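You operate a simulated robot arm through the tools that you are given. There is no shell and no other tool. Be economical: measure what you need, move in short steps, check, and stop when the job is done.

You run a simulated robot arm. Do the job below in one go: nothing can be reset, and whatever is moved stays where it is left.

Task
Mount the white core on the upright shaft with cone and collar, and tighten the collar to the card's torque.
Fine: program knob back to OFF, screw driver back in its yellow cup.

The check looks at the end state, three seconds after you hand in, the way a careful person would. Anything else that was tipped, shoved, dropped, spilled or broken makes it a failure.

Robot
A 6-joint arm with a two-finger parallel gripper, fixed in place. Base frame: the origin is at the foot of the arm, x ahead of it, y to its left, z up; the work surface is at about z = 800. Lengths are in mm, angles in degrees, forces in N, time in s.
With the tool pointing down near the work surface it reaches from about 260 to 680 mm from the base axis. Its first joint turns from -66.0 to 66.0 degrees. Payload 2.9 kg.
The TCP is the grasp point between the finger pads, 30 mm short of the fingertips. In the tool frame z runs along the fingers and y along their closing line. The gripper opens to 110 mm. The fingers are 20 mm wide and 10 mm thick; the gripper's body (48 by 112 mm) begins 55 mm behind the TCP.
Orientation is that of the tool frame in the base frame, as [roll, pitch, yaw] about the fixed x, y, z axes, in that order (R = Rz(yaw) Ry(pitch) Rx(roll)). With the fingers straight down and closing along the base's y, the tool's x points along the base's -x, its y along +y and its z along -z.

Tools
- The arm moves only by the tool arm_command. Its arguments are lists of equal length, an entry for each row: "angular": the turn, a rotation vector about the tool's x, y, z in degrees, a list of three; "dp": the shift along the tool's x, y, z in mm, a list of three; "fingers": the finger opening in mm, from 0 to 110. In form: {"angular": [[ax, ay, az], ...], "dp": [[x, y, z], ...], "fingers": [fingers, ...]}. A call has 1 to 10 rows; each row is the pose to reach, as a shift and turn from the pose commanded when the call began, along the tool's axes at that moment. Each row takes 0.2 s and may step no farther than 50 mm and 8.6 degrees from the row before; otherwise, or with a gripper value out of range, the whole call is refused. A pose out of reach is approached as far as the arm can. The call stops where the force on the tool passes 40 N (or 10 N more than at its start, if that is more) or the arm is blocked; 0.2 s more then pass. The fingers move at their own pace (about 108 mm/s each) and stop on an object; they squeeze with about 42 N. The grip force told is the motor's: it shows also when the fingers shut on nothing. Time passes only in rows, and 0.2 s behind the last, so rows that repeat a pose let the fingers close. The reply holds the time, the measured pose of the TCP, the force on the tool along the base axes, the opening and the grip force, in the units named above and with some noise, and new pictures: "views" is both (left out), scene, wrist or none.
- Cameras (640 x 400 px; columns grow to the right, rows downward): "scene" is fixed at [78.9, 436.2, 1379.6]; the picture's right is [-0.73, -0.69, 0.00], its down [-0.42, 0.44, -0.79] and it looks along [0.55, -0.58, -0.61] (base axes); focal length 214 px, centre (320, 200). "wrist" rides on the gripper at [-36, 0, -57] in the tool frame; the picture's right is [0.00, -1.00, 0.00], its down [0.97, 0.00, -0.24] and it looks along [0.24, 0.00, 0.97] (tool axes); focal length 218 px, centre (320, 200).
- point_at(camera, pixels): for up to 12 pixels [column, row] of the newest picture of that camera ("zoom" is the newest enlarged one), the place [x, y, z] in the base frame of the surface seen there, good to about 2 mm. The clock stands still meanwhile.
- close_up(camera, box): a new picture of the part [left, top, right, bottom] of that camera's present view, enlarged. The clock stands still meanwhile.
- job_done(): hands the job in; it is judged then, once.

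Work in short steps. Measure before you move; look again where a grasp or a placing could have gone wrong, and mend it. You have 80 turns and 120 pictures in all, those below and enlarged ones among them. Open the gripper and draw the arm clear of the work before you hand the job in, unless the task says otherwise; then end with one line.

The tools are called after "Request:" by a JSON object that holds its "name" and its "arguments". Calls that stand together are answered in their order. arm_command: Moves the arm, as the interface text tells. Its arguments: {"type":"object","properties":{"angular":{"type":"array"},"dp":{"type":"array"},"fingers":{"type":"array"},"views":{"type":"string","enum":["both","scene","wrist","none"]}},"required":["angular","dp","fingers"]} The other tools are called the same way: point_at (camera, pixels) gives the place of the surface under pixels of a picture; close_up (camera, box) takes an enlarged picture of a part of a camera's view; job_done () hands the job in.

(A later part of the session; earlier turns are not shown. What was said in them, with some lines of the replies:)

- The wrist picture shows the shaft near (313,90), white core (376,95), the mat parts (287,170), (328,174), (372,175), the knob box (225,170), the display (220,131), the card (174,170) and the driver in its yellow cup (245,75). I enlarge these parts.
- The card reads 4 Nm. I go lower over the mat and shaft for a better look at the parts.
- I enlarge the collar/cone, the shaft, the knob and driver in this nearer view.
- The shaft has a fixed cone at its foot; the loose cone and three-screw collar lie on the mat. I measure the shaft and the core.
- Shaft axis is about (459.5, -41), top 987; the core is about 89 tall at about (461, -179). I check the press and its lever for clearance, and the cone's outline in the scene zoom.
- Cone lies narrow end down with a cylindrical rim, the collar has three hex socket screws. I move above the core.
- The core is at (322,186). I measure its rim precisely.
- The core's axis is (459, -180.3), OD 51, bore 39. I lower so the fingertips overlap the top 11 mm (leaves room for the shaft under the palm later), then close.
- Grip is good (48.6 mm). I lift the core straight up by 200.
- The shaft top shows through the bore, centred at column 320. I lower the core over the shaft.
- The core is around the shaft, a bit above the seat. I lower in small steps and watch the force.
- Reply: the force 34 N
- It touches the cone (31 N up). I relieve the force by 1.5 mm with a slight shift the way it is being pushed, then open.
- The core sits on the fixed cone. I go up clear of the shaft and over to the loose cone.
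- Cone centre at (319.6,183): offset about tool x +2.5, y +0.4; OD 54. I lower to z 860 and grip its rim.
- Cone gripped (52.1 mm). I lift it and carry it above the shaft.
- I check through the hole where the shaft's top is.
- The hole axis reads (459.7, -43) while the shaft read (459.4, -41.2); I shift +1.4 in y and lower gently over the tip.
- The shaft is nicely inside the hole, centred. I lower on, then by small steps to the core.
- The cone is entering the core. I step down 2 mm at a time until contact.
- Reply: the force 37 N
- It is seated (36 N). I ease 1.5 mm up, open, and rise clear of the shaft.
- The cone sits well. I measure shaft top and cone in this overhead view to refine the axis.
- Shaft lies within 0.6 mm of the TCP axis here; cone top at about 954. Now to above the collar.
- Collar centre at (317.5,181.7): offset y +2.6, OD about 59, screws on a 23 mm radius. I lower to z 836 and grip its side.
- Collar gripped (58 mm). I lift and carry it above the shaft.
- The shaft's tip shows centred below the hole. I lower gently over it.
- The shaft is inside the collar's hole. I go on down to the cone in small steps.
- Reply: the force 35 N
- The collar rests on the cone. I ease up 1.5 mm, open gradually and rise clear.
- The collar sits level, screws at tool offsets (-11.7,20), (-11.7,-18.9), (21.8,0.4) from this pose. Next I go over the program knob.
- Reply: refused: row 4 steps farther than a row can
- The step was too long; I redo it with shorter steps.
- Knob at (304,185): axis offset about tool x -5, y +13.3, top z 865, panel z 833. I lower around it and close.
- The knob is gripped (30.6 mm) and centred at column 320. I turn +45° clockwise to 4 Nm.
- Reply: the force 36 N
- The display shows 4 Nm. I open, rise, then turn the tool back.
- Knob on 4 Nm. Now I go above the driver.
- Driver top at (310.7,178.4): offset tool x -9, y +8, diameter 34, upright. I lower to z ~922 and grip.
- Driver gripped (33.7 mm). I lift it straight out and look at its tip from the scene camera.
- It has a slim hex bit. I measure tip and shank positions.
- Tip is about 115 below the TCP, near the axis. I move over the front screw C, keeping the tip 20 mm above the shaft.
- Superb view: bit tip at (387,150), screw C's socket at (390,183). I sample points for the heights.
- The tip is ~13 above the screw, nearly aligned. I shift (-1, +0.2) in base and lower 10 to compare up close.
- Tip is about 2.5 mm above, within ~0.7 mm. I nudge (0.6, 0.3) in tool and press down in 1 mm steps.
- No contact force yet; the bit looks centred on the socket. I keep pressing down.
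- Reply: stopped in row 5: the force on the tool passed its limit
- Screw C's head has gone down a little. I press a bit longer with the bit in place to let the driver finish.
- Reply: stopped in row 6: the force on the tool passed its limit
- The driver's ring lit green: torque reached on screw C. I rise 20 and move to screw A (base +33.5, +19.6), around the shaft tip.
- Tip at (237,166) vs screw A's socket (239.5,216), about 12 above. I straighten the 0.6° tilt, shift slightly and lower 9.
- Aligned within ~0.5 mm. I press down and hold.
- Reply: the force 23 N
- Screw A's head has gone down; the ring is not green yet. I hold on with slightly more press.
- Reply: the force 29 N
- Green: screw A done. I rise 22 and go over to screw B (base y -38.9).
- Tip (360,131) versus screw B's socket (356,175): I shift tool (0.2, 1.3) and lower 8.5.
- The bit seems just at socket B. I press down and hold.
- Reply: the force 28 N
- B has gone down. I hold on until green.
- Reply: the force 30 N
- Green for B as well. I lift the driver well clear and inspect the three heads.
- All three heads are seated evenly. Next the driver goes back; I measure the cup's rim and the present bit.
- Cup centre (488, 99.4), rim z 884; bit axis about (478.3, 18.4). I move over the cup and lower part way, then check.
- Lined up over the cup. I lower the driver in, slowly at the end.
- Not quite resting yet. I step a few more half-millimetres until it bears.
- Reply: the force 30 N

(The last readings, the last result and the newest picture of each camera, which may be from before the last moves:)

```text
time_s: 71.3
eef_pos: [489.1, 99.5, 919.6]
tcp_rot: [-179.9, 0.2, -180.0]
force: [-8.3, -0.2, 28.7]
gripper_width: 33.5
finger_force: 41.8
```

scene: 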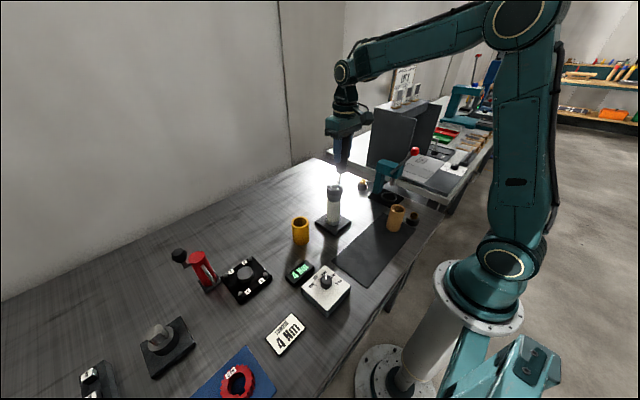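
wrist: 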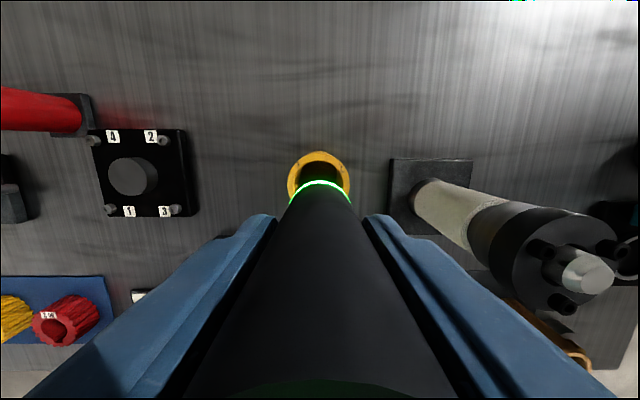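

The driver now bears on the cup's floor (28.7 N). I ease up 1.5 mm, open gently, and rise.

Request:
{"name": "arm_command", "arguments": {"angular": [[0, 0, 0], [0, 0, 0], [0, 0, 0], [0, 0, 0], [0, 0, 0], [0, 0, 0], [0, 0, 0], [0, 0, 0], [0, 0, 0]], "dp": [[0, 0, -1.8], [0, 0, -1.8], [0, 0, -1.8], [0, 0, -1.8], [0, 0, -20], [0, 0, -50], [0, 0, -90], [0, 0, -130], [0, 0, -170]], "fingers": [34, 40, 60, 70, 70, 70, 70, 70, 70], "views": "wrist"}}

Request:
{"name": "close_up", "arguments": {"camera": "scene", "box": [270, 170, 350, 250]}}

```text
time_s: 73.3
eef_pos: [491.3, 99.7, 1089.1]
tcp_rot: [-180.0, 0.1, 180.0]
force: [-0.1, -0.3, 0.8]
gripper_width: 70.0
finger_force: 0.0
```

wrist: 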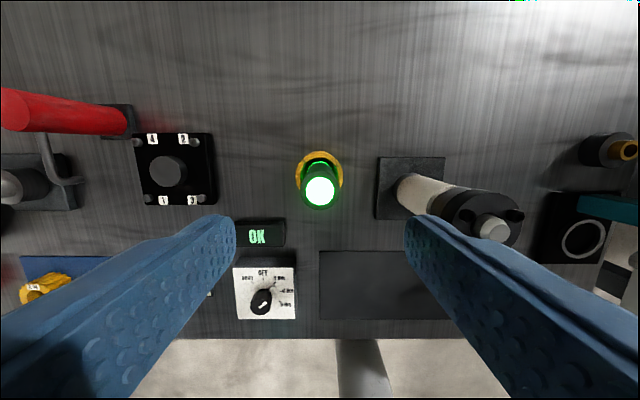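

```text
5.00 times, centred on (310, 210) of scene
```

zoom: 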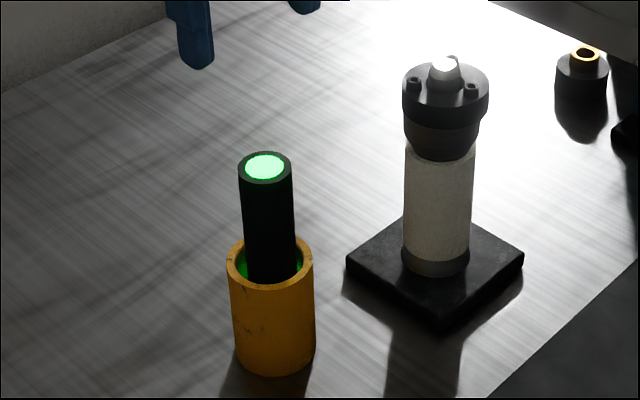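

The display reads OK and the driver stands in its cup. I go above the knob with the tool turned 45° to match the 4 Nm pointer.

Request:
{"name": "arm_command", "arguments": {"angular": [[0, 0, 0], [0, 0, 8], [0, 0, 16], [0, 0, 24], [0, 0, 32], [0, 0, 40], [0, 0, 45], [0, 0, 45]], "dp": [[40, 18, 0], [80, 36, 0], [120, 54, 0], [160, 72, 20], [190, 86, 50], [199, 90.5, 80], [199, 90.5, 100], [199, 90.5, 100]], "fingers": [60, 60, 60, 60, 60, 60, 60, 60], "views": "wrist"}}

Request:
{"name": "close_up", "arguments": {"camera": "wrist", "box": [260, 120, 380, 240]}}

```text
time_s: 75.1
eef_pos: [289.7, 189.1, 987.3]
tcp_rot: [-179.9, 0.0, 134.9]
force: [0.2, 0.2, 0.1]
gripper_width: 59.9
finger_force: 0.1
```

wrist: 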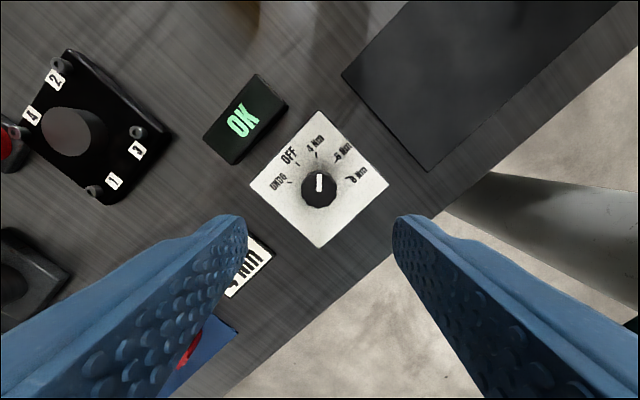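

```text
3.33 times, centred on (320, 180) of wrist
```

zoom: 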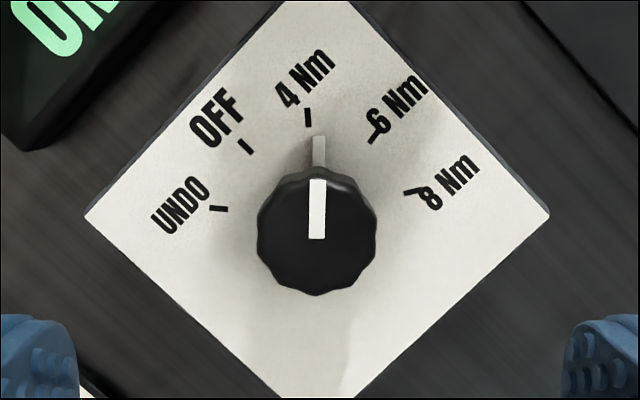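

Knob centred at (319,191), pointer in line with the tool. I lower and grip it.

Request:
{"name": "arm_command", "arguments": {"angular": [[0, 0, 0], [0, 0, 0], [0, 0, 0], [0, 0, 0], [0, 0, 0], [0, 0, 0], [0, 0, 0]], "dp": [[0.5, 0.7, 40], [0.5, 0.7, 75], [0.5, 0.7, 102], [0.5, 0.7, 114], [0.5, 0.7, 114], [0.5, 0.7, 114], [0.5, 0.7, 114]], "fingers": [60, 60, 60, 60, 20, 20, 20], "views": "wrist"}}

```text
time_s: 76.7
eef_pos: [290.5, 189.7, 872.1]
tcp_rot: [-179.8, 0.0, 135.1]
force: [-2.4, -4.1, -4.0]
gripper_width: 30.6
finger_force: 45.1
```

wrist: 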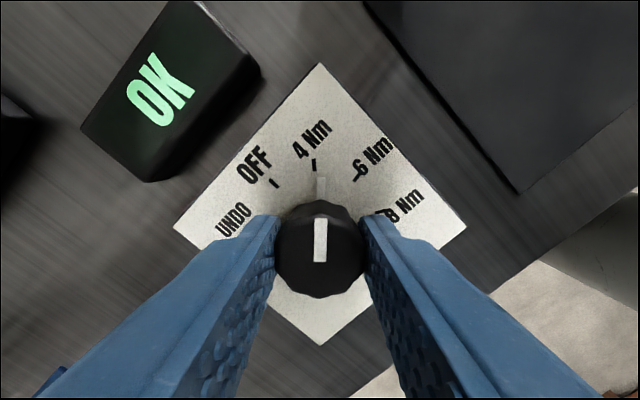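

Gripped. I turn it back 45° counter-clockwise to OFF.

Request:
{"name": "arm_command", "arguments": {"angular": [[0, 0, -8], [0, 0, -16], [0, 0, -24], [0, 0, -32], [0, 0, -40], [0, 0, -45], [0, 0, -45]], "dp": [[0, 0, 0], [0, 0, 0], [0, 0, 0], [0, 0, 0], [0, 0, 0], [0, 0, 0], [0, 0, 0]], "fingers": [20, 20, 20, 20, 20, 20, 20], "views": "wrist"}}

```text
time_s: 78.3
eef_pos: [290.5, 190.8, 874.4]
tcp_rot: [-179.8, -0.1, -179.9]
force: [0.6, -3.4, -35.0]
gripper_width: 30.6
finger_force: 44.7
```

wrist: 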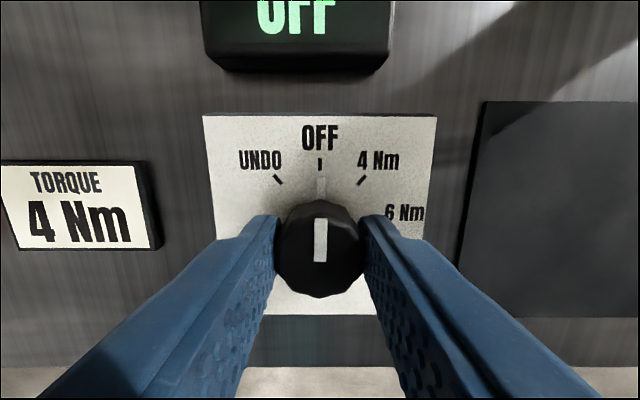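

Display reads OFF and the pointer is on the OFF tick. I open and rise well clear.

Request:
{"name": "arm_command", "arguments": {"angular": [[0, 0, 0], [0, 0, 0], [0, 0, 0], [0, 0, 0], [0, 0, 0], [0, 0, 0], [0, 0, 0], [0, 0, 0]], "dp": [[0, 0, 0], [0, 0, 0], [0, 0, -20], [0, 0, -60], [0, 0, -100], [0, 0, -145], [0, 0, -190], [0, 0, -230]], "fingers": [60, 60, 60, 60, 80, 100, 110, 110], "views": "both"}}

Request:
{"name": "close_up", "arguments": {"camera": "scene", "box": [260, 160, 420, 330]}}

```text
time_s: 80.1
eef_pos: [291.1, 189.0, 1103.9]
tcp_rot: [-180.0, 0.0, 180.0]
force: [-0.9, 0.8, -1.0]
gripper_width: 109.8
finger_force: 0.0
```

scene: 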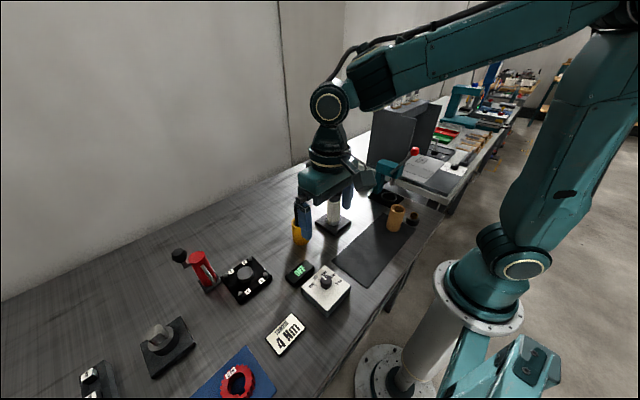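
wrist: 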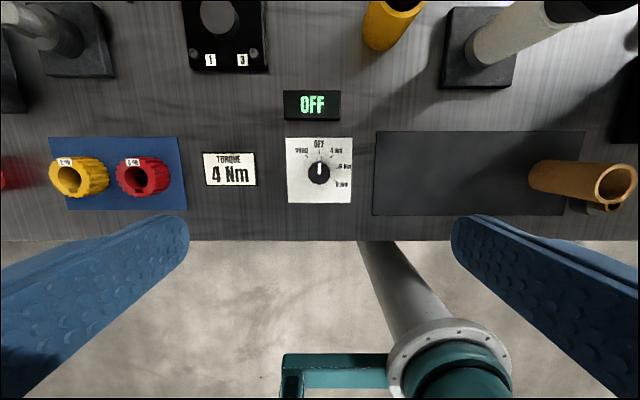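

```text
2.35 times, centred on (340, 245) of scene
```

zoom: 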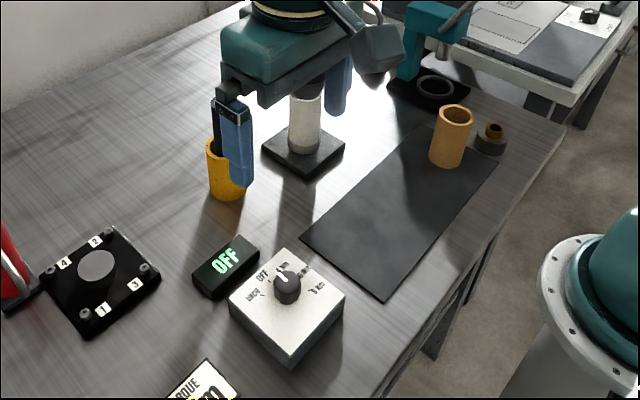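

Everything is in place: knob on OFF, display OFF, driver in the cup, collar mounted, arm clear with the gripper open. I hand in.

Request:
{"name": "job_done", "arguments": {}}

```text
The job is handed in.
```

The white core is on the shaft with the cone and collar. All three collar screws are tightened at the card's 4 Nm: the driver lit green on each and the display then read OK. The knob is back on OFF, the driver is in its yellow cup, and the arm is clear with the gripper open.
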